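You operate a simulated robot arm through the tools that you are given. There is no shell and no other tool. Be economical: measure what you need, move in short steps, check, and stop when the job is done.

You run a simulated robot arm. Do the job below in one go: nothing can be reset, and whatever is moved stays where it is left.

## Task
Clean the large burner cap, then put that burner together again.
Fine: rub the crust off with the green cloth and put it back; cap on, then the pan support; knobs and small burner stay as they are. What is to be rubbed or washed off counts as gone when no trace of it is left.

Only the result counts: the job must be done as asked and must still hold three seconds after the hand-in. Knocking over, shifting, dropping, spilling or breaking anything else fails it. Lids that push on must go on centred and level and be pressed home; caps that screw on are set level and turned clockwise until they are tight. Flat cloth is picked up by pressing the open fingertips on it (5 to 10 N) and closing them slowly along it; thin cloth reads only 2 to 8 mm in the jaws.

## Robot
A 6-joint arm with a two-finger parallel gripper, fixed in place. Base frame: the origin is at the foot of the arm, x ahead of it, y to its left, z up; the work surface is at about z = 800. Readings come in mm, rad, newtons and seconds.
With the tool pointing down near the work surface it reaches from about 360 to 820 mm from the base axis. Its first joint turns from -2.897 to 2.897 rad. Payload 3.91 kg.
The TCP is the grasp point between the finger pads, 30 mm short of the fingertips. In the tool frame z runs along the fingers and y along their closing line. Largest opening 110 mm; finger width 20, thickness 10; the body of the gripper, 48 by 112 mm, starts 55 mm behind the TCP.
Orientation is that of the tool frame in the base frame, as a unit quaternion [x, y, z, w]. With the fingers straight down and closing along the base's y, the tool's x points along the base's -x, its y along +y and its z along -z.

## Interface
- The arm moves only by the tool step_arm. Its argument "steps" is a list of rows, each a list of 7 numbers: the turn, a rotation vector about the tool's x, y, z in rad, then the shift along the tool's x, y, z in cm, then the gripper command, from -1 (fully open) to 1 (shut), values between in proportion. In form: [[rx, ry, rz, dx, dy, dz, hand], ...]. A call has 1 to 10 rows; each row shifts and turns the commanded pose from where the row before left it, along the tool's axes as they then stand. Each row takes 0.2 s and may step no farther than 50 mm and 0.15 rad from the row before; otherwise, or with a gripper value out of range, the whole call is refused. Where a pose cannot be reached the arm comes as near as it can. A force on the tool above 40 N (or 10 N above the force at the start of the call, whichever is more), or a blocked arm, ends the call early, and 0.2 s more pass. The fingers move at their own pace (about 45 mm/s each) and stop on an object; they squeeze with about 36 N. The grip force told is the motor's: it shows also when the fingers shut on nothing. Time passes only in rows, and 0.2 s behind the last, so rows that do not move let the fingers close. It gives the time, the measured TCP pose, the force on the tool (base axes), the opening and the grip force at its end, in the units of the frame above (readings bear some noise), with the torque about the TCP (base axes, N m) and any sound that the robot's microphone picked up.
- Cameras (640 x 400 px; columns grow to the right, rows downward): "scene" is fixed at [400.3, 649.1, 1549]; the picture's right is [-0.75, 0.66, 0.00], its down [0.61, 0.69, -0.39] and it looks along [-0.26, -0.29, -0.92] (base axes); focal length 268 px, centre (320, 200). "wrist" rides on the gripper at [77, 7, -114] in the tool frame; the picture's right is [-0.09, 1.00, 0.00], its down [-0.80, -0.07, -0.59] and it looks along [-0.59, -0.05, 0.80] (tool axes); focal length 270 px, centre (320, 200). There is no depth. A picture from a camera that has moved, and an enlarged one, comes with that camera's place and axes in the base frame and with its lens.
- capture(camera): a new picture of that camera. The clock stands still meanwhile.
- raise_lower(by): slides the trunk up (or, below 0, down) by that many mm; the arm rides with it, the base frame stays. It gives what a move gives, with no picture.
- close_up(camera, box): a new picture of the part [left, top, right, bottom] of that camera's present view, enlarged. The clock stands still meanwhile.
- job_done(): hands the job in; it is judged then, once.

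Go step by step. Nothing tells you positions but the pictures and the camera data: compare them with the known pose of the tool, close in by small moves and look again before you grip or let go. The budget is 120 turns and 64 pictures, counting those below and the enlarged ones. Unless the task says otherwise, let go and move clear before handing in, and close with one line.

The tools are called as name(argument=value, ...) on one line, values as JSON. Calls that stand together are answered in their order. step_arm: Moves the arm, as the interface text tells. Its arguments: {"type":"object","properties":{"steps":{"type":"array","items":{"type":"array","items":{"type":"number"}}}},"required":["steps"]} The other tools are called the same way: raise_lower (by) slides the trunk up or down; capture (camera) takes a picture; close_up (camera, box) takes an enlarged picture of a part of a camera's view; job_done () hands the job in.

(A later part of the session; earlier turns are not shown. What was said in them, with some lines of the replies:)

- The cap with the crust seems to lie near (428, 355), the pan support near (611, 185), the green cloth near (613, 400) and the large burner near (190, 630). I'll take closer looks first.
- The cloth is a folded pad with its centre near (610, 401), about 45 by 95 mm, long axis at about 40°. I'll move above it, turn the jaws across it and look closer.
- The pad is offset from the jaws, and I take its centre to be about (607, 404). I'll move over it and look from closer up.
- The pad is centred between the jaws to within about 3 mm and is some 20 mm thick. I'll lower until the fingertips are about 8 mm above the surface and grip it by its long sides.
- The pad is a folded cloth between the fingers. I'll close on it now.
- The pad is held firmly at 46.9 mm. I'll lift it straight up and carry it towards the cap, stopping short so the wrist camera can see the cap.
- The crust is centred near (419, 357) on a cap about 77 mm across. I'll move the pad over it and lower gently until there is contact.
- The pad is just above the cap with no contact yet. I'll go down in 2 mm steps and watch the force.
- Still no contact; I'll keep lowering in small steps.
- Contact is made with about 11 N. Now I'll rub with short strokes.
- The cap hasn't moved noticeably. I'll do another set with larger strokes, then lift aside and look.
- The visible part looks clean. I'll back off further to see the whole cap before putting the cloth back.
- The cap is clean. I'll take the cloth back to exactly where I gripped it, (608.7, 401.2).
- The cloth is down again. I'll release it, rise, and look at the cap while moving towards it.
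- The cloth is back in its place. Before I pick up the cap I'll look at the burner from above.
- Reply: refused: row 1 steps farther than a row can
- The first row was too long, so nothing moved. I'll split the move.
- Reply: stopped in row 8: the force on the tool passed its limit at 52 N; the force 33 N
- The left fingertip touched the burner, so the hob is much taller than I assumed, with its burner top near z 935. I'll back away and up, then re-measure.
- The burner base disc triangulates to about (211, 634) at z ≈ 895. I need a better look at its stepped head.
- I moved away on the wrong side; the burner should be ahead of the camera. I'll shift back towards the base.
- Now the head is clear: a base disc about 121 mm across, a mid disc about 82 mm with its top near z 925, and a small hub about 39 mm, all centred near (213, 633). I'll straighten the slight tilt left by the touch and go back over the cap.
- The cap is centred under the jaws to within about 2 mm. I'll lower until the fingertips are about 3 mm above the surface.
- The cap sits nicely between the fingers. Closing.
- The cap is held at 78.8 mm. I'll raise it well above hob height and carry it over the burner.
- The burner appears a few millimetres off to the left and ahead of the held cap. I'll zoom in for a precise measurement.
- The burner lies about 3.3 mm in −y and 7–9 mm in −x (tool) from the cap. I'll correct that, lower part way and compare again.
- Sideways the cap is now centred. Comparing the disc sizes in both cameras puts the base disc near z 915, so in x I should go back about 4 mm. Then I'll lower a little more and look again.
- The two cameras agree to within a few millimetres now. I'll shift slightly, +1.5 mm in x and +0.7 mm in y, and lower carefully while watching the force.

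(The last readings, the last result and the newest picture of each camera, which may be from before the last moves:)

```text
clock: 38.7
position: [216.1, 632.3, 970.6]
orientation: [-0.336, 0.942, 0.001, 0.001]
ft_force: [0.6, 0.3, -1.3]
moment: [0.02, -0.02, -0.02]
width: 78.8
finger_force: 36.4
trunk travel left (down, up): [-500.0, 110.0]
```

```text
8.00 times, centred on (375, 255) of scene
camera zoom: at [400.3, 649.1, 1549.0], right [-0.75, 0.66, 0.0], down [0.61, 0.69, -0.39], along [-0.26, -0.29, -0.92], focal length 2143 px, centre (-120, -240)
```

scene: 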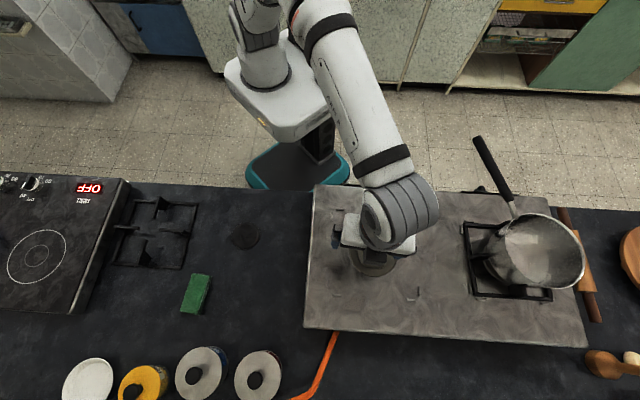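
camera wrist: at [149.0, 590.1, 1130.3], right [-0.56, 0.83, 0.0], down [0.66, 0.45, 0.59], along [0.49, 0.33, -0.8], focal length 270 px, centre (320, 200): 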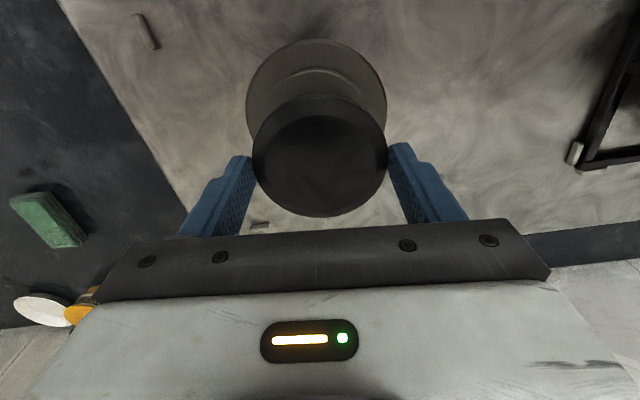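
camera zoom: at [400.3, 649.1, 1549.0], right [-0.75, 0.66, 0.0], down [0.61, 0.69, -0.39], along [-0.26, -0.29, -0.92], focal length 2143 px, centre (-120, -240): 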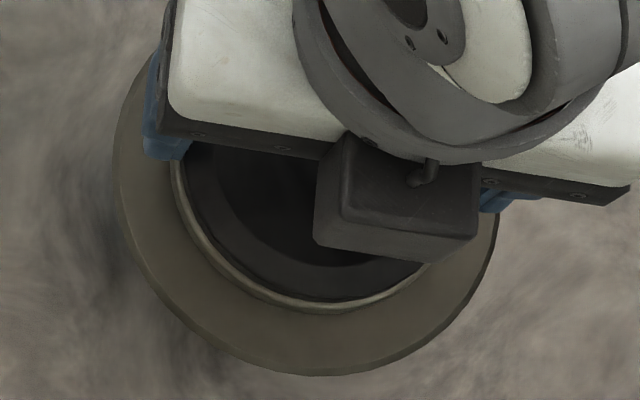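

The cap looks centred within 1–2 mm. I'll nudge +1 mm in x and +0.7 mm in y, then lower in small steps to contact.

step_arm(steps=[[0, 0, 0, 0.1, 0.07, 0, 0.9], [0, 0, 0, 0, 0, 0.2, 0.9], [0, 0, 0, 0, 0, 0.15, 0.9], [0, 0, 0, 0, 0, 0, 0.9]])

close_up(camera="wrist", box=[220, 40, 420, 165])

close_up(camera="scene", box=[340, 230, 410, 280])

```text
clock: 39.7
position: [215.0, 633.2, 965.3]
orientation: [-0.337, 0.942, 0.0, 0.0]
ft_force: [-0.4, 0.4, -1.6]
moment: [0.02, 0.0, -0.01]
width: 78.6
finger_force: 35.8
trunk travel left (down, up): [-500.0, 110.0]
```

```text
3.20 times, centred on (320, 102) of wrist
camera zoom: at [151.6, 587.8, 1080.5], right [-0.56, 0.83, 0.0], down [0.66, 0.45, 0.59], along [0.49, 0.33, -0.8], focal length 865 px, centre (320, 512)
```

zoom: 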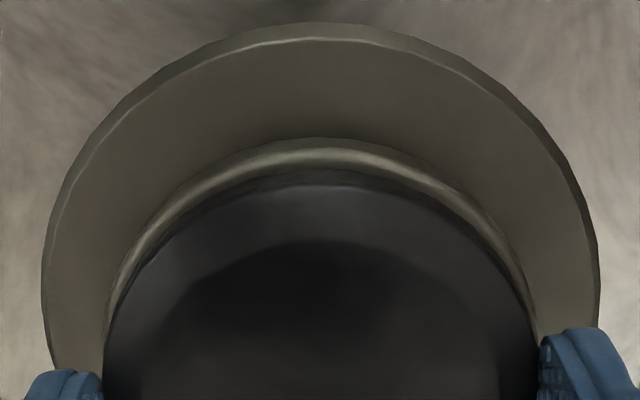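

```text
8.00 times, centred on (375, 255) of scene
camera zoom: at [400.3, 649.1, 1549.0], right [-0.75, 0.66, 0.0], down [0.61, 0.69, -0.39], along [-0.26, -0.29, -0.92], focal length 2143 px, centre (-120, -240)
```

zoom: 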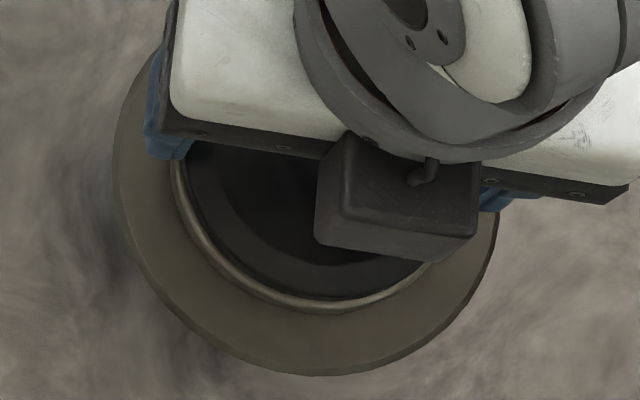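

Nicely centred sideways, and still no contact. Continuing down in 1–1.5 mm steps.

step_arm(steps=[[0, 0, 0, 0, 0, 0.15, 0.9], [0, 0, 0, 0, 0, 0.1, 0.9], [0, 0, 0, 0, 0, 0, 0.9]])

```text
clock: 40.5
position: [215.3, 632.4, 964.2]
orientation: [-0.336, 0.942, 0.0, 0.001]
ft_force: [0.0, -0.4, -1.6]
moment: [0.01, 0.02, 0.01]
width: 78.5
finger_force: 36.5
trunk travel left (down, up): [-500.0, 110.0]
```

step_arm(steps=[[0, 0, 0, 0, 0, 0.1, 0.9], [0, 0, 0, 0, 0, 0.1, 0.9], [0, 0, 0, 0, 0, 0, 0.9]])

close_up(camera="wrist", box=[220, 40, 420, 165])

close_up(camera="scene", box=[340, 230, 410, 280])

```text
clock: 41.3
position: [214.3, 632.7, 961.8]
orientation: [-0.336, 0.942, 0.0, 0.0]
ft_force: [1.4, 1.5, 3.9]
moment: [-0.08, 0.05, -0.01]
width: 78.8
finger_force: 35.5
trunk travel left (down, up): [-500.0, 110.0]
```

```text
3.20 times, centred on (320, 102) of wrist
camera zoom: at [151.7, 587.7, 1077.1], right [-0.56, 0.83, 0.0], down [0.66, 0.45, 0.6], along [0.49, 0.34, -0.8], focal length 865 px, centre (320, 512)
```

zoom: 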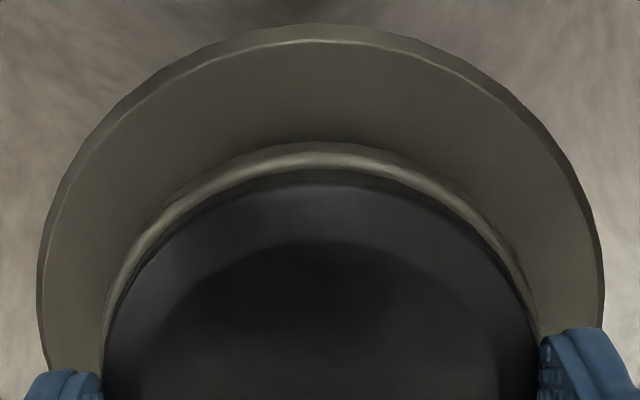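

```text
8.00 times, centred on (375, 255) of scene
camera zoom: at [400.3, 649.1, 1549.0], right [-0.75, 0.66, 0.0], down [0.61, 0.69, -0.39], along [-0.26, -0.29, -0.92], focal length 2143 px, centre (-120, -240)
```

zoom: 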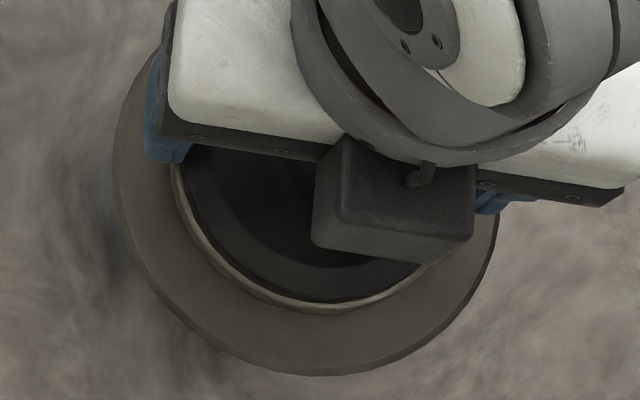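

There is light contact with the cap bottom at z ≈ 930, and the rim gaps look even all round. I need to know whether it is seated over the hub or only resting on it, so I'll press slightly and probe sideways.

step_arm(steps=[[0, 0, 0, 0, 0, 0.1, 0.9], [0, 0, 0, 0, 0, 0, 0.9]])

step_arm(steps=[[0, 0, 0, 0.1, 0, 0, 0.9], [0, 0, 0, 0, 0, 0, 0.9]])

```text
clock: 41.9
position: [215.2, 632.6, 963.0]
orientation: [-0.337, 0.941, 0.001, 0.002]
ft_force: [1.6, 4.0, 13.8]
moment: [-0.24, 0.1, 0.0]
width: 78.9
finger_force: 35.9
trunk travel left (down, up): [-500.0, 110.0]
```

```text
clock: 42.5
position: [213.7, 630.0, 962.1]
orientation: [-0.336, 0.942, 0.001, 0.002]
ft_force: [4.2, 6.6, 20.8]
moment: [-0.28, -0.03, 0.04]
width: 78.8
finger_force: 36.0
trunk travel left (down, up): [-500.0, 110.0]
```

The contact is off-centre, towards tool +x/−y, so the cap is probably resting on the hub edge rather than dropping over it. I'll relieve the pressure, shift slightly −y and lower again.

step_arm(steps=[[0, 0, 0, 0, 0, -0.25, 0.9], [0, 0, 0, 0, -0.1, 0, 0.9], [0, 0, 0, 0, 0, 0, 0.9]])

step_arm(steps=[[0, 0, 0, 0, 0, 0.1, 0.9], [0, 0, 0, 0, 0, 0.1, 0.9], [0, 0, 0, 0, 0, 0, 0.9]])

```text
clock: 43.3
position: [213.7, 629.5, 962.3]
orientation: [-0.336, 0.942, -0.001, -0.001]
ft_force: [-1.8, 2.0, 5.8]
moment: [0.26, -0.07, 0.08]
width: 78.7
finger_force: 36.1
trunk travel left (down, up): [-500.0, 110.0]
```

```text
clock: 44.1
position: [214.7, 630.3, 962.2]
orientation: [-0.337, 0.942, 0.0, 0.001]
ft_force: [-4.5, -1.4, 13.9]
moment: [-0.09, 0.29, 0.05]
width: 78.5
finger_force: 35.9
trunk travel left (down, up): [-500.0, 110.0]
```

The forces are now pushing the cap a little towards +x. I'll follow them with small compliant moves under light load.

step_arm(steps=[[0, 0, 0, 0.05, 0.03, -0.05, 0.9], [0, 0, 0, 0, 0, 0, 0.9]])

step_arm(steps=[[0, 0, 0, 0.07, 0.03, 0, 0.9], [0, 0, 0, 0, 0, 0, 0.9]])

close_up(camera="wrist", box=[220, 40, 420, 165])

```text
clock: 44.7
position: [213.7, 630.1, 962.2]
orientation: [-0.336, 0.942, 0.001, 0.001]
ft_force: [0.3, -2.4, 11.2]
moment: [-0.01, 0.01, -0.06]
width: 78.9
finger_force: 36.1
trunk travel left (down, up): [-500.0, 110.0]
```

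```text
clock: 45.3
position: [214.3, 629.9, 961.1]
orientation: [-0.336, 0.942, 0.0, 0.002]
ft_force: [3.7, 0.6, 10.7]
moment: [0.0, -0.25, 0.0]
width: 78.9
finger_force: 35.7
trunk travel left (down, up): [-500.0, 110.0]
```

```text
3.20 times, centred on (320, 102) of wrist
camera zoom: at [150.8, 585.5, 1076.8], right [-0.56, 0.83, 0.0], down [0.66, 0.45, 0.6], along [0.49, 0.34, -0.8], focal length 865 px, centre (320, 512)
```

zoom: 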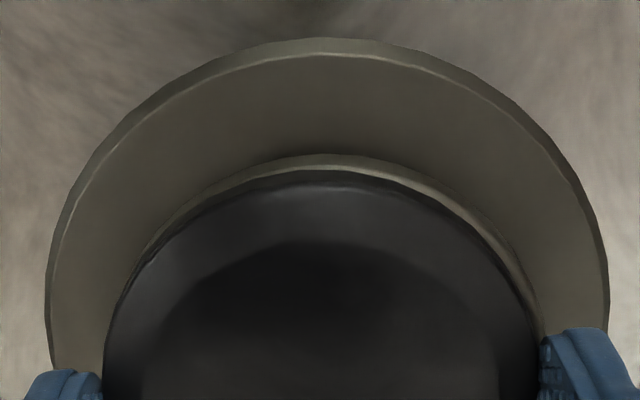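

The cap slides freely by a couple of millimetres. I'll check the current alignment from the scene camera.

close_up(camera="scene", box=[345, 235, 405, 275])

```text
10.00 times, centred on (375, 255) of scene
camera zoom: at [400.3, 649.1, 1549.0], right [-0.75, 0.66, 0.0], down [0.61, 0.69, -0.39], along [-0.26, -0.29, -0.92], focal length 2678 px, centre (-230, -350)
```

zoom: 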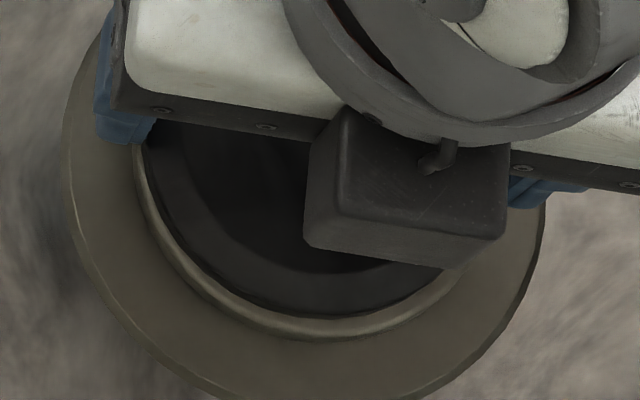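

The gap towards the camera is now too large, so the cap has drifted towards the base. I'll lift slightly, go back −1.8 mm in x and +1 mm in y, and lower again.

step_arm(steps=[[0, 0, 0, 0, 0, -0.3, 0.9], [0, 0, 0, -0.18, 0.08, 0, 0.9], [0, 0, 0, 0, 0, 0, 0.9]])

step_arm(steps=[[0, 0, 0, 0, 0, 0.15, 0.9], [0, 0, 0, 0, 0, 0.1, 0.9], [0, 0, 0, 0, 0, 0, 0.9]])

close_up(camera="wrist", box=[220, 40, 420, 165])

close_up(camera="scene", box=[345, 235, 405, 275])

```text
clock: 46.1
position: [213.8, 632.1, 963.9]
orientation: [-0.337, 0.942, 0.0, 0.0]
ft_force: [-0.9, -0.7, -0.3]
moment: [0.01, 0.0, -0.01]
width: 78.9
finger_force: 36.3
trunk travel left (down, up): [-500.0, 110.0]
```

```text
clock: 46.9
position: [214.7, 632.6, 962.4]
orientation: [-0.337, 0.942, 0.0, 0.0]
ft_force: [0.7, -0.5, -0.3]
moment: [0.02, -0.04, 0.0]
width: 78.8
finger_force: 35.8
trunk travel left (down, up): [-500.0, 110.0]
```

```text
3.20 times, centred on (320, 102) of wrist
camera zoom: at [151.0, 588.1, 1077.0], right [-0.56, 0.83, 0.0], down [0.66, 0.45, 0.59], along [0.49, 0.33, -0.8], focal length 865 px, centre (320, 512)
```

zoom: 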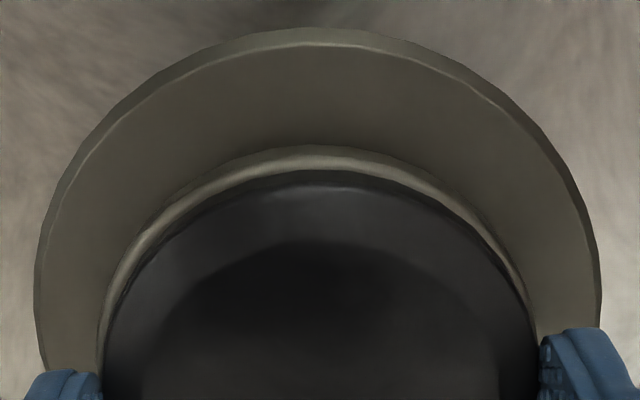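

```text
10.00 times, centred on (375, 255) of scene
camera zoom: at [400.3, 649.1, 1549.0], right [-0.75, 0.66, 0.0], down [0.61, 0.69, -0.39], along [-0.26, -0.29, -0.92], focal length 2678 px, centre (-230, -350)
```

zoom: 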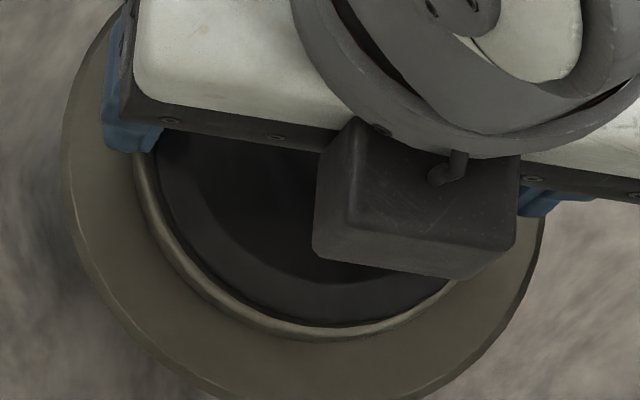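

No contact yet at this height. I'll make a −0.7 mm correction in y and lower gently.

step_arm(steps=[[0, 0, 0, 0, -0.07, 0, 0.9], [0, 0, 0, 0, 0, 0.1, 0.9], [0, 0, 0, 0, 0, 0, 0.9]])

step_arm(steps=[[0, 0, 0, 0, 0, 0.1, 0.9], [0, 0, 0, 0, 0, 0, 0.9]])

```text
clock: 47.7
position: [215.0, 631.4, 962.6]
orientation: [-0.337, 0.942, 0.0, 0.0]
ft_force: [0.1, 4.0, 7.6]
moment: [-0.17, 0.05, -0.01]
width: 79.0
finger_force: 36.4
trunk travel left (down, up): [-500.0, 110.0]
```

```text
clock: 48.3
position: [214.5, 631.8, 962.9]
orientation: [-0.337, 0.942, 0.002, 0.001]
ft_force: [0.5, 5.2, 18.3]
moment: [-0.3, 0.11, -0.02]
width: 79.0
finger_force: 35.9
trunk travel left (down, up): [-500.0, 110.0]
```

The contact now centres at a radius of about 30 mm, beyond the hub's 20 mm, so the cap seems to sit on the mid disc. I'll relieve the load, let go, rise and inspect.

step_arm(steps=[[0, 0, 0, 0, 0, -0.12, 0.9], [0, 0, 0, 0, 0, 0, 0.3], [0, 0, 0, 0, 0, 0, -0.45], [0, 0, 0, 0, 0, 0, -0.7], [0, 0, 0, 0, 0, 0, -1], [0, 0, 0, 0, 0, -3, -1], [0, 0, 0, 3, 0, -3, -1], [0, 0, 0, 3, 0, -3, -1], [0, 0, 0, 0, 0, 0, -1]])

close_up(camera="wrist", box=[180, 20, 460, 195])

close_up(camera="scene", box=[330, 210, 420, 275])

```text
clock: 50.3
position: [168.0, 593.9, 1051.1]
orientation: [-0.336, 0.942, -0.001, 0.0]
ft_force: [0.1, 0.0, 0.2]
moment: [0.04, -0.03, 0.0]
width: 109.8
finger_force: 0.1
trunk travel left (down, up): [-500.0, 110.0]
```

```text
2.29 times, centred on (320, 108) of wrist
camera zoom: at [104.7, 549.0, 1166.0], right [-0.56, 0.83, 0.0], down [0.66, 0.45, 0.59], along [0.49, 0.33, -0.8], focal length 618 px, centre (320, 411)
```

zoom: 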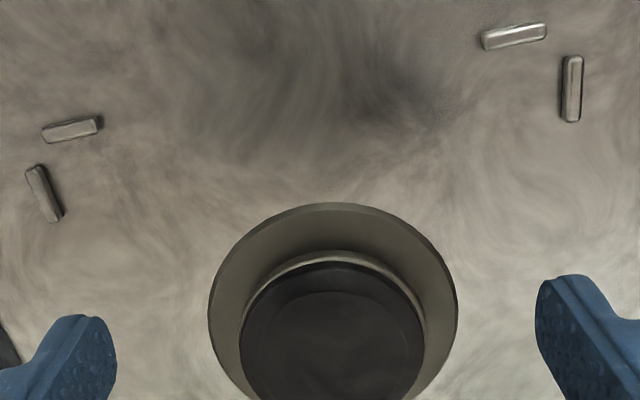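

```text
6.15 times, centred on (375, 242) of scene
camera zoom: at [400.3, 649.1, 1549.0], right [-0.75, 0.66, 0.0], down [0.61, 0.69, -0.39], along [-0.26, -0.29, -0.92], focal length 1648 px, centre (-18, -62)
```

zoom: 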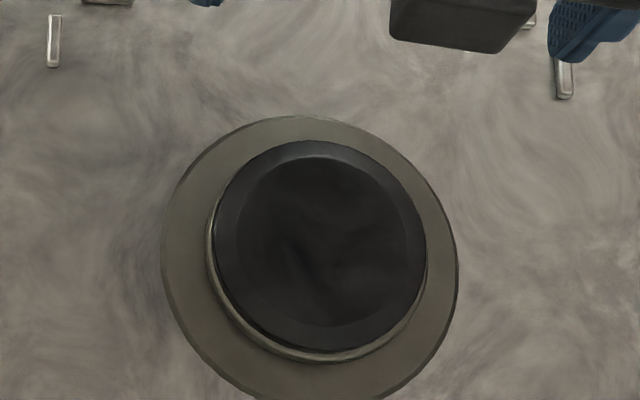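

The cap sits centred on the burner. I'll zoom in on its near edge to check that there is no gap beneath it.

step_arm(steps=[[0, 0.15, 0, 3, 0, 0, -1], [0, 0.15, 0, 3, 0, 0, -1], [0, 0.15, 0, 1, 0, 0, -1], [0, 0.15, 0, 0, 0, 0, -1], [0, 0, 0, 0, 0, 0, -1]])

capture(camera="wrist")

```text
clock: 51.5
position: [115.4, 549.0, 1059.2]
orientation: [-0.321, 0.9, -0.099, -0.279]
ft_force: [-0.5, 0.2, 0.4]
moment: [-0.03, -0.03, -0.01]
width: 110.0
finger_force: 0.0
trunk travel left (down, up): [-500.0, 110.0]
```

```text
16 pictures are left
camera wrist: at [112.0, 555.3, 1197.5], right [-0.58, 0.82, -0.05], down [0.82, 0.58, 0.04], along [0.06, -0.02, -1.0], focal length 270 px, centre (320, 200)
```

wrist: 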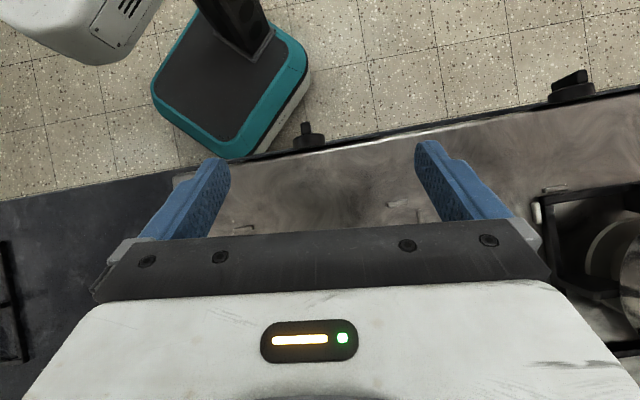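

That tilt went the wrong way. I'll tilt the other way for one low-angle look at the seating.

step_arm(steps=[[0, -0.15, 0, 0, 0, 0, -1], [0, -0.15, 0, 0, 0, 0, -1], [0, -0.15, 0, 0, 0, 0, -1], [0, -0.15, 0, 0, 0, 0, -1], [0, -0.15, 0, 0, 0, 0, -1], [0, -0.15, 0, 0, 0, 0, -1], [0, -0.15, 0, 0, 0, 0, -1], [0, 0, 0, 1.74, 0, 3.6, -1], [0, 0, 0, 1.74, 0, 3.6, -1], [0, 0, 0, 0, 0, 0, -1]])

close_up(camera="wrist", box=[190, 70, 450, 235])

```text
clock: 53.7
position: [112.7, 548.2, 978.0]
orientation: [-0.328, 0.918, 0.074, 0.21]
ft_force: [-1.0, 1.3, 0.4]
moment: [0.02, -0.01, -0.01]
width: 109.9
finger_force: 0.1
trunk travel left (down, up): [-500.0, 110.0]
```

```text
2.42 times, centred on (320, 152) of wrist
camera zoom: at [18.0, 477.9, 1047.6], right [-0.57, 0.82, 0.04], down [0.4, 0.24, 0.88], along [0.72, 0.52, -0.47], focal length 655 px, centre (320, 315)
```

zoom: 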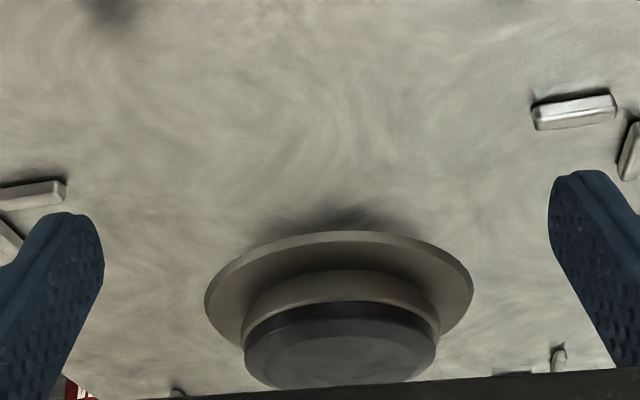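

The cap lies flat and level on the mid disc with no gap. Next is the pan support: about 193 mm square, centred near (606, 185) and already at the same 45° as the guides, whose centre is near (212, 633). I'll straighten up and travel to its base-side prong.

step_arm(steps=[[0, 0.15, 0, 0, 0, -2, -1], [0, 0.15, 0, 0, 0, -4, -1], [0, 0.15, 0, 0, 0, -4, -1], [0, 0, -0.1, 0, 0, 0, -1], [0, 0, 0, -0.25, -4.65, 0, -1], [0, 0, 0, -0.25, -4.65, 0, -1], [0, 0, 0, -0.25, -4.65, 0, -1], [0, 0, 0, -0.25, -4.65, 0, -1], [0, 0, 0, -0.25, -4.65, 0, -1], [0, 0, 0, -0.25, -4.65, 0, -1]])

step_arm(steps=[[0, 0, 0, -0.25, -4.65, 0, -1], [0, 0, 0, -0.25, -4.65, 0, -1], [0, 0, 0, -0.25, -4.65, 0, -1], [0, 0, 0, -0.25, -4.65, 0, -1], [0, 0, 0, -0.25, -4.65, 0, -1], [0, 0, 0, 0, 0, 0, -1]])

```text
clock: 55.9
position: [301.8, 345.5, 1074.2]
orientation: [-0.383, 0.924, -0.001, 0.0]
ft_force: [-0.6, 0.1, -0.2]
moment: [0.01, -0.01, -0.02]
width: 109.9
finger_force: 0.0
trunk travel left (down, up): [-500.0, 110.0]
```

```text
clock: 57.3
position: [476.2, 189.1, 1073.4]
orientation: [-0.384, 0.923, 0.001, -0.001]
ft_force: [0.3, -1.0, 0.4]
moment: [0.0, 0.02, 0.02]
width: 109.9
finger_force: 0.0
trunk travel left (down, up): [-500.0, 110.0]
```

Nearly there. I'll move over the prong, lower partway and look.

step_arm(steps=[[0, 0, 0, -1.5, -4.7, 0, -1], [0, 0, 0, -1.5, -4.7, 0, -1], [0, 0, 0, 0, 0, 4.5, -1], [0, 0, 0, 0, 0, 4.5, -1], [0, 0, 0, 0, 0, 4, -1], [0, 0, 0, 0, 0, 0, -1]])

capture(camera="wrist")

```text
clock: 58.7
position: [562.3, 144.5, 944.9]
orientation: [-0.383, 0.924, -0.001, 0.001]
ft_force: [0.1, 0.4, 0.4]
moment: [0.02, 0.01, 0.02]
width: 110.1
finger_force: 0.0
trunk travel left (down, up): [-500.0, 110.0]
```

```text
14 pictures are left
camera wrist: at [504.6, 94.8, 1058.9], right [-0.64, 0.77, 0.0], down [0.62, 0.52, 0.6], along [0.46, 0.38, -0.8], focal length 270 px, centre (320, 200)
```

wrist: 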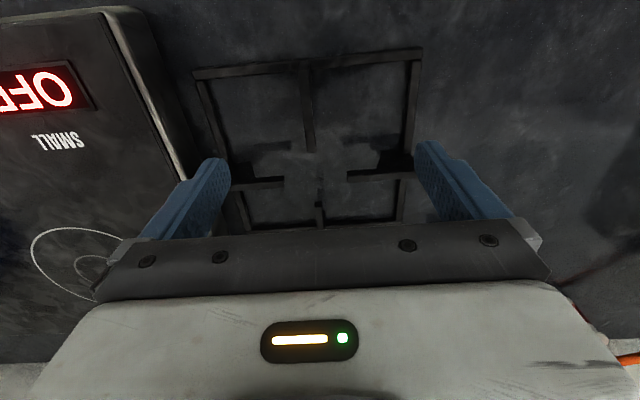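

The base-side prong is about 10 mm off in −y. I'll correct that, lower further and zoom in.

step_arm(steps=[[0, 0, 0, 0, -1, 0, -1], [0, 0, 0, 0, 0, 4, -1], [0, 0, 0, 0, 0, 0, -1]])

close_up(camera="wrist", box=[180, 0, 460, 230])

```text
clock: 59.5
position: [570.5, 139.0, 904.8]
orientation: [-0.384, 0.923, 0.0, 0.0]
ft_force: [-0.1, -0.7, 0.2]
moment: [0.04, 0.02, -0.01]
width: 109.9
finger_force: 0.2
trunk travel left (down, up): [-500.0, 110.0]
```

```text
1.74 times, centred on (320, 115) of wrist
camera zoom: at [512.3, 88.4, 1019.1], right [-0.64, 0.77, 0.0], down [0.62, 0.52, 0.59], along [0.46, 0.38, -0.8], focal length 470 px, centre (320, 348)
```

zoom: 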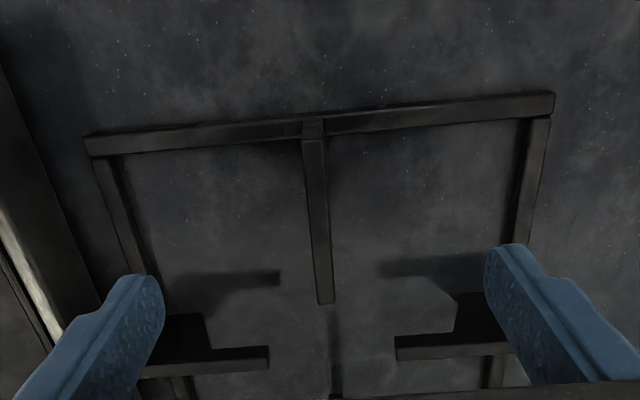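

The prong is a raised arm with its top near z 842, running from r ≈ 28 to 96 mm from the grate's centre and square to my jaws. I'll grip it at r ≈ 52 mm with the fingertips about 14 mm below its top.

step_arm(steps=[[0, 0, 0, -0.6, -0.05, 0, -1], [0, 0, 0, 0, 0, 2.5, -1], [0, 0, 0, 0, 0, 2.1, -1], [0, 0, 0, 0, 0, 0, -1]])

close_up(camera="wrist", box=[180, 30, 460, 230])

```text
clock: 60.5
position: [575.3, 143.2, 857.7]
orientation: [-0.383, 0.924, 0.001, 0.0]
ft_force: [-0.5, 0.2, -0.2]
moment: [0.03, -0.01, -0.03]
width: 109.9
finger_force: 0.1
trunk travel left (down, up): [-500.0, 110.0]
```

```text
2.00 times, centred on (320, 130) of wrist
camera zoom: at [517.2, 92.3, 973.0], right [-0.64, 0.77, 0.0], down [0.62, 0.52, 0.59], along [0.46, 0.38, -0.8], focal length 541 px, centre (320, 340)
```

zoom: 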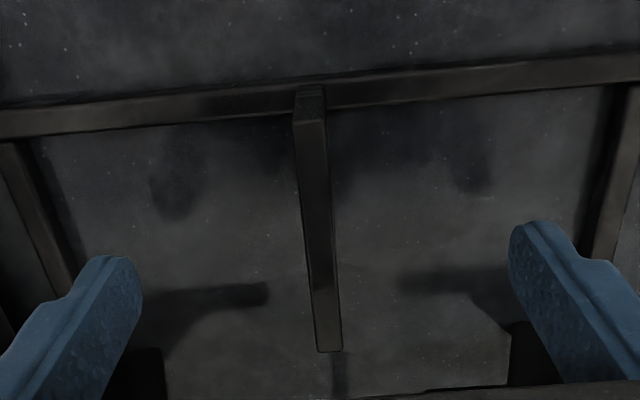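

The prong is centred between the fingers. Closing on it and then lifting a little to test the hold.

step_arm(steps=[[0, 0, 0, 0, 0, 0, -0.2], [0, 0, 0, 0, 0, 0, 0.3], [0, 0, 0, 0, 0, 0, 0.7], [0, 0, 0, 0, 0, 0, 1], [0, 0, 0, 0, 0, 0, 1], [0, 0, 0, 0, 0, 0, 1]])

step_arm(steps=[[0, 0, 0, 0, 0, -0.5, 1], [0, 0, 0, 0, 0, -1, 1], [0, 0, 0, 0, 0, -1, 1], [0, 0, 0, 0, 0, 0, 1]])

close_up(camera="wrist", box=[180, 0, 460, 230])

```text
clock: 61.9
position: [574.6, 143.2, 858.4]
orientation: [-0.384, 0.923, 0.0, 0.0]
ft_force: [-0.8, 0.2, 0.7]
moment: [-0.09, 0.07, 0.08]
width: 7.9
finger_force: 20.7
trunk travel left (down, up): [-500.0, 110.0]
```

```text
clock: 62.9
position: [576.2, 142.8, 882.8]
orientation: [-0.383, 0.924, 0.0, 0.001]
ft_force: [-0.1, -0.1, -1.9]
moment: [-0.06, 0.11, 0.02]
width: 7.8
finger_force: 36.1
trunk travel left (down, up): [-500.0, 110.0]
```

```text
1.74 times, centred on (320, 115) of wrist
camera zoom: at [517.0, 92.5, 998.0], right [-0.64, 0.77, 0.0], down [0.62, 0.52, 0.59], along [0.46, 0.38, -0.8], focal length 470 px, centre (320, 348)
```

zoom: 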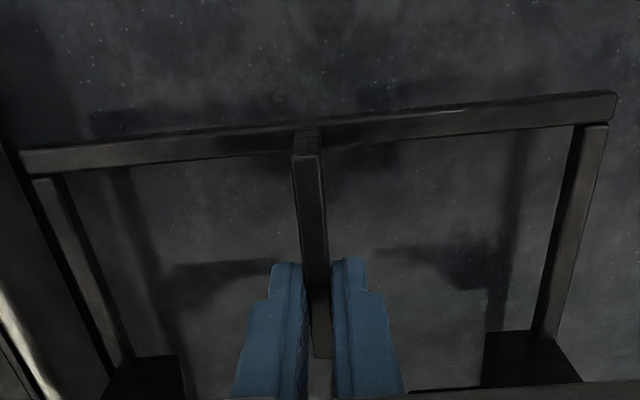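

The support is light (about 2 N) and held level. I'll lift it well clear and carry it towards the burner.

step_arm(steps=[[0, 0, 0, 0, 0, -4.1, 1], [0, 0, 0, 0, 0, -4.1, 1], [0, 0, 0, 0, 0, -4.1, 1], [0, 0, 0, 0, 0, -4.1, 1], [0, 0, 0, 0, 2, 0, 1], [0, 0, 0, -0.3, 4, 0, 1], [0, 0, 0, -0.3, 4, 0, 1], [0, 0, 0, -0.3, 4, 0, 1], [0, 0, 0, -0.3, 4, 0, 1], [0, 0, 0, -0.3, 4, 0, 1]])

step_arm(steps=[[0, 0, 0, -0.3, 4.2, 0, 1], [0, 0, 0, -0.3, 4.2, 0, 1], [0, 0, 0, -0.3, 4.2, 0, 1], [0, 0, 0, -0.3, 4.2, 0, 1], [0, 0, 0, -0.3, 4.2, 0, 1], [0, 0, 0, -0.3, 4.2, 0, 1], [0, 0, 0, -0.3, 4.2, 0, 1], [0, 0, 0, -0.2, 4.2, 0, 1], [0, 0, 0, 0, 4.2, 0, 1], [0, 0, 0, 0, 0, 0, 1]])

capture(camera="wrist")

```text
clock: 65.1
position: [432.8, 309.8, 1047.7]
orientation: [-0.383, 0.924, 0.0, 0.0]
ft_force: [-0.8, 0.9, -1.8]
moment: [-0.09, 0.06, -0.01]
width: 7.7
finger_force: 36.6
trunk travel left (down, up): [-500.0, 110.0]
```

```text
clock: 67.3
position: [179.0, 592.7, 1047.2]
orientation: [-0.383, 0.924, -0.001, 0.0]
ft_force: [-0.1, 0.3, -2.5]
moment: [-0.11, 0.11, 0.02]
width: 7.5
finger_force: 36.3
trunk travel left (down, up): [-500.0, 110.0]
```

```text
10 pictures are left
camera wrist: at [120.4, 542.4, 1161.9], right [-0.64, 0.77, 0.0], down [0.62, 0.52, 0.59], along [0.46, 0.38, -0.8], focal length 270 px, centre (320, 200)
```

wrist: 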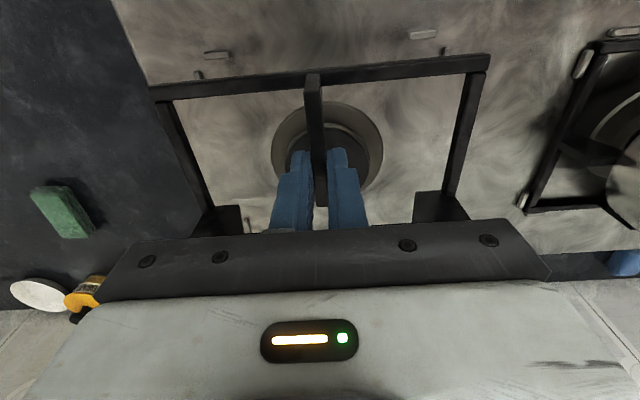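

The support is over the burner and parallel to the guides. I read an offset of about −5 mm in x and +2.3 mm in y, so I'll correct that, lower and check from both cameras.

step_arm(steps=[[0, 0, 0, -0.5, 0.23, 0, 1], [0, 0, 0, 0, 0, 3, 1], [0, 0, 0, 0, 0, 2.5, 1], [0, 0, 0, 0, 0, 0, 1]])

capture(camera="wrist")

close_up(camera="scene", box=[300, 170, 460, 320])

```text
clock: 68.3
position: [181.1, 598.0, 992.6]
orientation: [-0.383, 0.924, 0.0, -0.001]
ft_force: [-0.2, 0.7, -2.5]
moment: [-0.08, 0.06, 0.02]
width: 7.7
finger_force: 36.0
trunk travel left (down, up): [-500.0, 110.0]
```

```text
9 pictures are left
camera wrist: at [121.9, 546.9, 1107.1], right [-0.64, 0.77, 0.0], down [0.62, 0.52, 0.6], along [0.46, 0.38, -0.8], focal length 270 px, centre (320, 200)
```

wrist: 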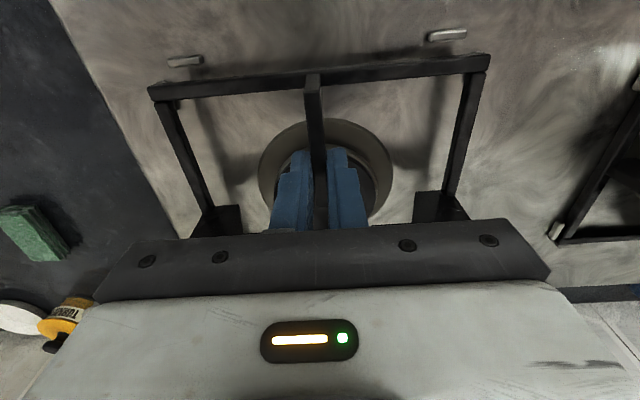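

```text
2.67 times, centred on (380, 245) of scene
camera zoom: at [400.3, 649.1, 1549.0], right [-0.75, 0.66, 0.0], down [0.61, 0.69, -0.39], along [-0.26, -0.29, -0.92], focal length 714 px, centre (160, 80)
```

zoom: 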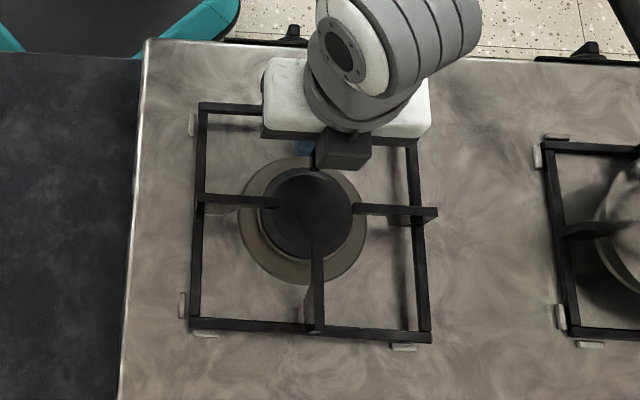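

The two cameras disagree by a few millimetres in x because of the height difference. I'll lower another 18 mm so the parallax shrinks and check again.

step_arm(steps=[[0, 0, 0, 0, 0, 1, 1], [0, 0, 0, 0, 0, 0.8, 1], [0, 0, 0, 0, 0, 0, 1]])

close_up(camera="wrist", box=[130, 20, 510, 230])

close_up(camera="scene", box=[320, 190, 420, 310])

```text
clock: 69.1
position: [180.3, 597.6, 975.2]
orientation: [-0.383, 0.924, 0.001, 0.002]
ft_force: [0.3, 2.1, 6.0]
moment: [0.79, -0.78, 0.06]
width: 7.7
finger_force: 35.9
trunk travel left (down, up): [-500.0, 110.0]
```

```text
1.68 times, centred on (320, 125) of wrist
camera zoom: at [121.9, 546.4, 1090.3], right [-0.64, 0.77, 0.0], down [0.61, 0.52, 0.6], along [0.46, 0.38, -0.8], focal length 455 px, centre (320, 326)
```

zoom: 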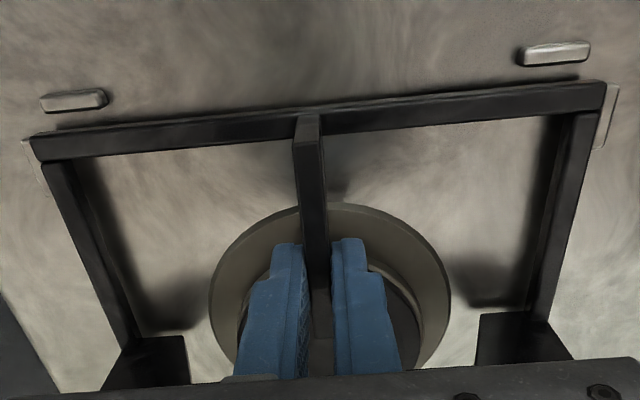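

```text
3.33 times, centred on (370, 250) of scene
camera zoom: at [400.3, 649.1, 1549.0], right [-0.75, 0.66, 0.0], down [0.61, 0.69, -0.39], along [-0.26, -0.29, -0.92], focal length 893 px, centre (153, 33)
```

zoom: 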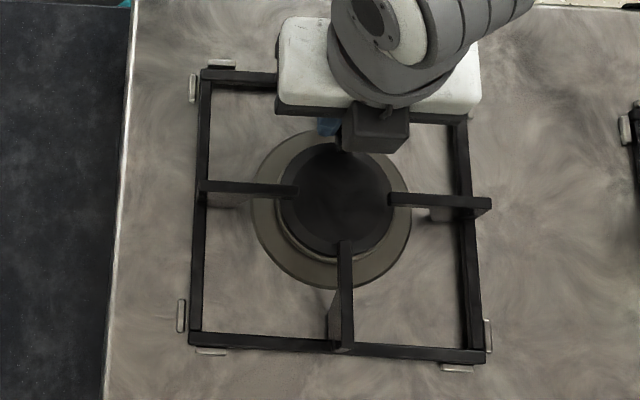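

The far bar touched down on the far guides, and the scene view agrees that the support is about 4–5 mm too far out. I'll lift, shift +4.5 mm in x and +1 mm in y, turn it by half a degree and look again.

step_arm(steps=[[0, 0, 0, 0, 0, -0.8, 1], [0, 0, 0.007, 0.45, 0.1, 0, 1], [0, 0, 0, 0, 0, 0, 1]])

close_up(camera="scene", box=[320, 190, 420, 310])

```text
clock: 69.9
position: [176.4, 593.7, 982.9]
orientation: [-0.38, 0.925, 0.0, 0.0]
ft_force: [0.3, 0.1, -3.0]
moment: [-0.11, 0.07, 0.01]
width: 7.7
finger_force: 36.4
trunk travel left (down, up): [-500.0, 110.0]
```

```text
3.33 times, centred on (370, 250) of scene
camera zoom: at [400.3, 649.1, 1549.0], right [-0.75, 0.66, 0.0], down [0.61, 0.69, -0.39], along [-0.26, -0.29, -0.92], focal length 893 px, centre (153, 33)
```

zoom: 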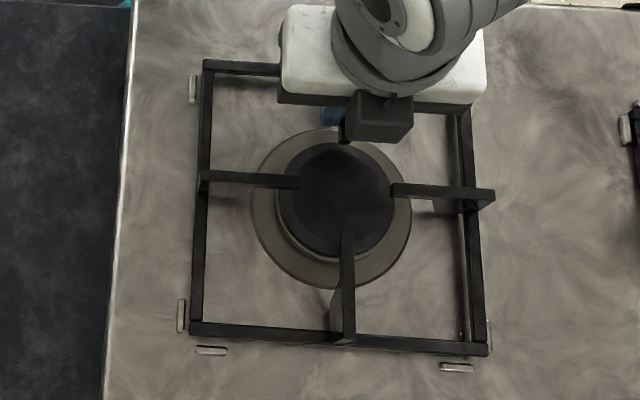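

The bars now fall evenly between the near and far guides, and 1.2 mm to the right (+y) will balance the sides. I'll lower slowly.

step_arm(steps=[[0, 0, 0, 0, 0.12, 0, 1], [0, 0, 0, 0, 0, 0.5, 1], [0, 0, 0, 0, 0, 0.4, 1], [0, 0, 0, 0, 0, 0, 1]])

```text
clock: 70.9
position: [177.0, 595.8, 974.5]
orientation: [-0.38, 0.925, 0.0, 0.0]
ft_force: [3.0, 0.8, 6.7]
moment: [0.09, 0.58, -0.05]
width: 8.1
finger_force: 36.6
trunk travel left (down, up): [-500.0, 110.0]
```

Contact again, this time near the base-side right corner by the moments. One wrist view of the near bar should show it.

close_up(camera="wrist", box=[120, 20, 520, 190])

```text
1.60 times, centred on (320, 105) of wrist
camera zoom: at [117.3, 545.4, 1088.8], right [-0.64, 0.77, 0.0], down [0.62, 0.51, 0.6], along [0.46, 0.38, -0.8], focal length 432 px, centre (320, 352)
```

zoom: 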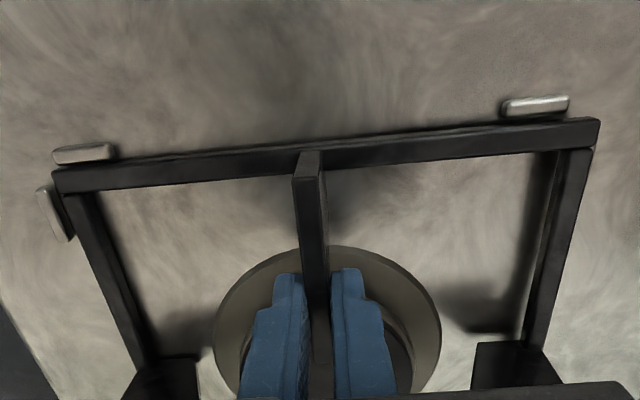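

The right-hand near guide is hidden under the bar, so I went too far in +y. I'll lift, shift −2 mm in y, take back half of the small turn and lower again.

step_arm(steps=[[0, 0, 0, 0, 0, -0.7, 1], [0, 0, -0.0045, 0, -0.2, 0, 1], [0, 0, 0, 0, 0, 0, 1], [0, 0, 0, 0, 0, 0.7, 1], [0, 0, 0, 0, 0, 0, 1]])

```text
clock: 72.1
position: [177.7, 593.4, 973.1]
orientation: [-0.381, 0.924, -0.001, 0.002]
ft_force: [0.4, -0.7, -2.5]
moment: [-0.1, 0.09, 0.01]
width: 7.6
finger_force: 36.2
trunk travel left (down, up): [-500.0, 110.0]
```

No contact at this height now, so it has passed the guide tops there. Continuing down slowly.

step_arm(steps=[[0, 0, 0, 0, 0, 0.2, 1], [0, 0, 0, 0, 0, 0.2, 1], [0, 0, 0, 0, 0, 0, 1]])

```text
clock: 72.9
position: [176.9, 593.9, 971.2]
orientation: [-0.383, 0.924, 0.001, 0.002]
ft_force: [-0.2, 1.7, 10.9]
moment: [-0.41, 0.37, 0.08]
width: 7.5
finger_force: 35.9
trunk travel left (down, up): [-500.0, 110.0]
```

Contact is even across the near bar at about hob height. I'll check from the scene camera.

close_up(camera="scene", box=[320, 190, 420, 310])

```text
3.33 times, centred on (370, 250) of scene
camera zoom: at [400.3, 649.1, 1549.0], right [-0.75, 0.66, 0.0], down [0.61, 0.69, -0.39], along [-0.26, -0.29, -0.92], focal length 893 px, centre (153, 33)
```

zoom: 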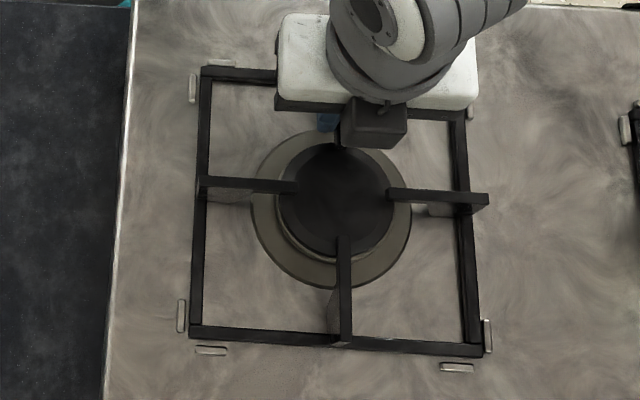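

The bars are clear of the left, right and far guides, while the near bar is close to the near guides. I'll lift slightly, shift −1.5 mm in x and feel again.

step_arm(steps=[[0, 0, 0, 0, 0, -0.5, 1], [0, 0, 0, -0.15, 0, 0, 1], [0, 0, 0, 0, 0, 0.4, 1], [0, 0, 0, 0, 0, 0, 1]])

step_arm(steps=[[0, 0, 0, 0, 0, 0.15, 1], [0, 0, 0, 0, 0, 0, 1]])

```text
clock: 73.9
position: [177.7, 594.9, 969.3]
orientation: [-0.381, 0.925, 0.0, 0.001]
ft_force: [1.0, 0.3, 3.5]
moment: [-0.31, 0.26, 0.02]
width: 7.6
finger_force: 36.1
trunk travel left (down, up): [-500.0, 110.0]
```

```text
clock: 74.5
position: [178.7, 595.1, 971.3]
orientation: [-0.382, 0.924, 0.001, 0.001]
ft_force: [2.6, 1.8, 18.1]
moment: [-0.7, 0.59, 0.1]
width: 7.7
finger_force: 35.6
trunk travel left (down, up): [-500.0, 110.0]
```

The contact is now exactly along the near bar at the same height, about z 912, which is the hob surface below the guide tops. I'll relieve the load, release gently and look.

step_arm(steps=[[0, 0, 0, 0, 0, -0.15, 1], [0, 0, 0, 0, 0, 0, 0.75], [0, 0, 0, 0, 0, 0, 0.6], [0, 0, 0, 0, 0, 0, 0.4], [0, 0, 0, 0, 0, 0, 0.4]])

step_arm(steps=[[0, 0, 0, 0, 0, -2, 0.4], [0, 0, 0, 0, 0, -4, 0.4], [0, 0, 0, 4, 0, -2.5, 0.4], [0, 0, 0, 4.5, 0, 0, 0.4], [0, 0, 0, 4.5, 0, 0, 0.4], [0, 0, 0, 0, 0, 0, 0.4]])

close_up(camera="scene", box=[310, 180, 430, 310])

```text
clock: 75.7
position: [178.2, 596.4, 971.0]
orientation: [-0.382, 0.924, 0.0, 0.0]
ft_force: [0.4, 0.1, 0.0]
moment: [0.02, -0.02, 0.0]
width: 33.0
finger_force: 0.0
trunk travel left (down, up): [-500.0, 110.0]
```

```text
clock: 77.1
position: [87.4, 504.5, 1055.5]
orientation: [-0.382, 0.924, 0.0, 0.0]
ft_force: [-0.3, 0.1, -0.4]
moment: [0.0, 0.03, -0.03]
width: 33.1
finger_force: 0.1
trunk travel left (down, up): [-500.0, 110.0]
```

```text
3.08 times, centred on (370, 245) of scene
camera zoom: at [400.3, 649.1, 1549.0], right [-0.75, 0.66, 0.0], down [0.61, 0.69, -0.39], along [-0.26, -0.29, -0.92], focal length 824 px, centre (166, 62)
```

zoom: 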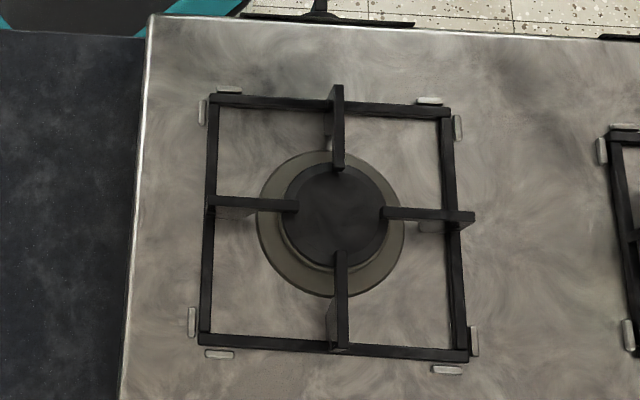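

All eight guides are visible around the support and the cap is centred. One wrist view of the near bar to confirm it lies flat inside the guides.

step_arm(steps=[[0, 0, 0, -4.5, 0, 0, 0.4], [0, 0, 0, -1.5, 0, 0, 0.4], [0, 0, 0, 0, 0, 0, 0.4]])

close_up(camera="wrist", box=[140, 60, 500, 240])

```text
clock: 77.9
position: [130.4, 547.0, 1054.3]
orientation: [-0.382, 0.924, 0.001, 0.0]
ft_force: [-0.1, -0.5, 0.0]
moment: [0.01, 0.03, -0.02]
width: 33.0
finger_force: 0.1
trunk travel left (down, up): [-500.0, 110.0]
```

```text
1.78 times, centred on (320, 150) of wrist
camera zoom: at [71.0, 495.8, 1169.8], right [-0.64, 0.77, 0.0], down [0.62, 0.52, 0.6], along [0.46, 0.38, -0.8], focal length 480 px, centre (320, 289)
```

zoom: 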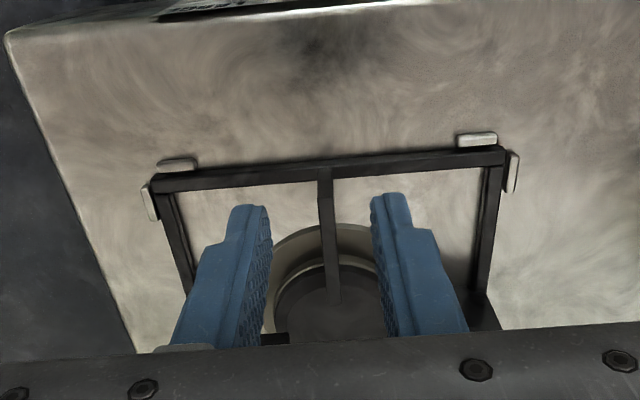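

The support lies inside all its guides, with the cap seated beneath it. I'll rise clear and hand in.

step_arm(steps=[[0, 0, 0, 0, 0, -4, 0.4], [0, 0, 0, 0, 0, -4, 0.4], [0, 0, 0, 0, 0, 0, 0.4]])

capture(camera="scene")

```text
clock: 78.7
position: [129.1, 545.5, 1136.8]
orientation: [-0.383, 0.924, 0.0, 0.0]
ft_force: [0.1, 0.1, 0.1]
moment: [-0.01, 0.03, 0.02]
width: 32.9
finger_force: 0.1
trunk travel left (down, up): [-500.0, 110.0]
```

```text
0 pictures are left
```

scene: 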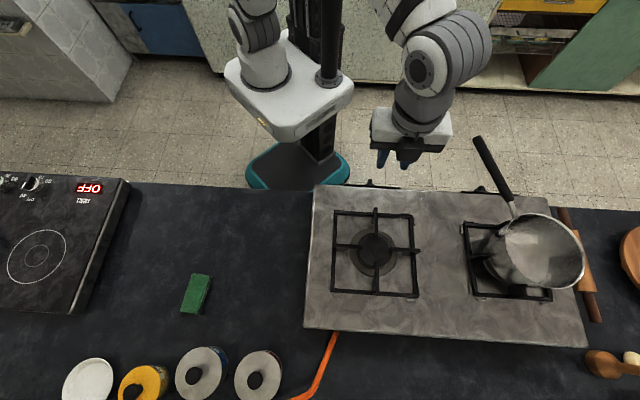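

The cloth is back in its place, the burner is assembled and nothing else appears moved. Handing in.

job_done()

```text
The job is handed in.
```

The large burner is clean and back together: I rubbed the crust off the cap with the green cloth, seated the cap on the burner, set the pan support inside its guides, and put the cloth back; while I was looking for the burner, one fingertip bumped its bare head at up to 52 N, with no visible shift or damage.
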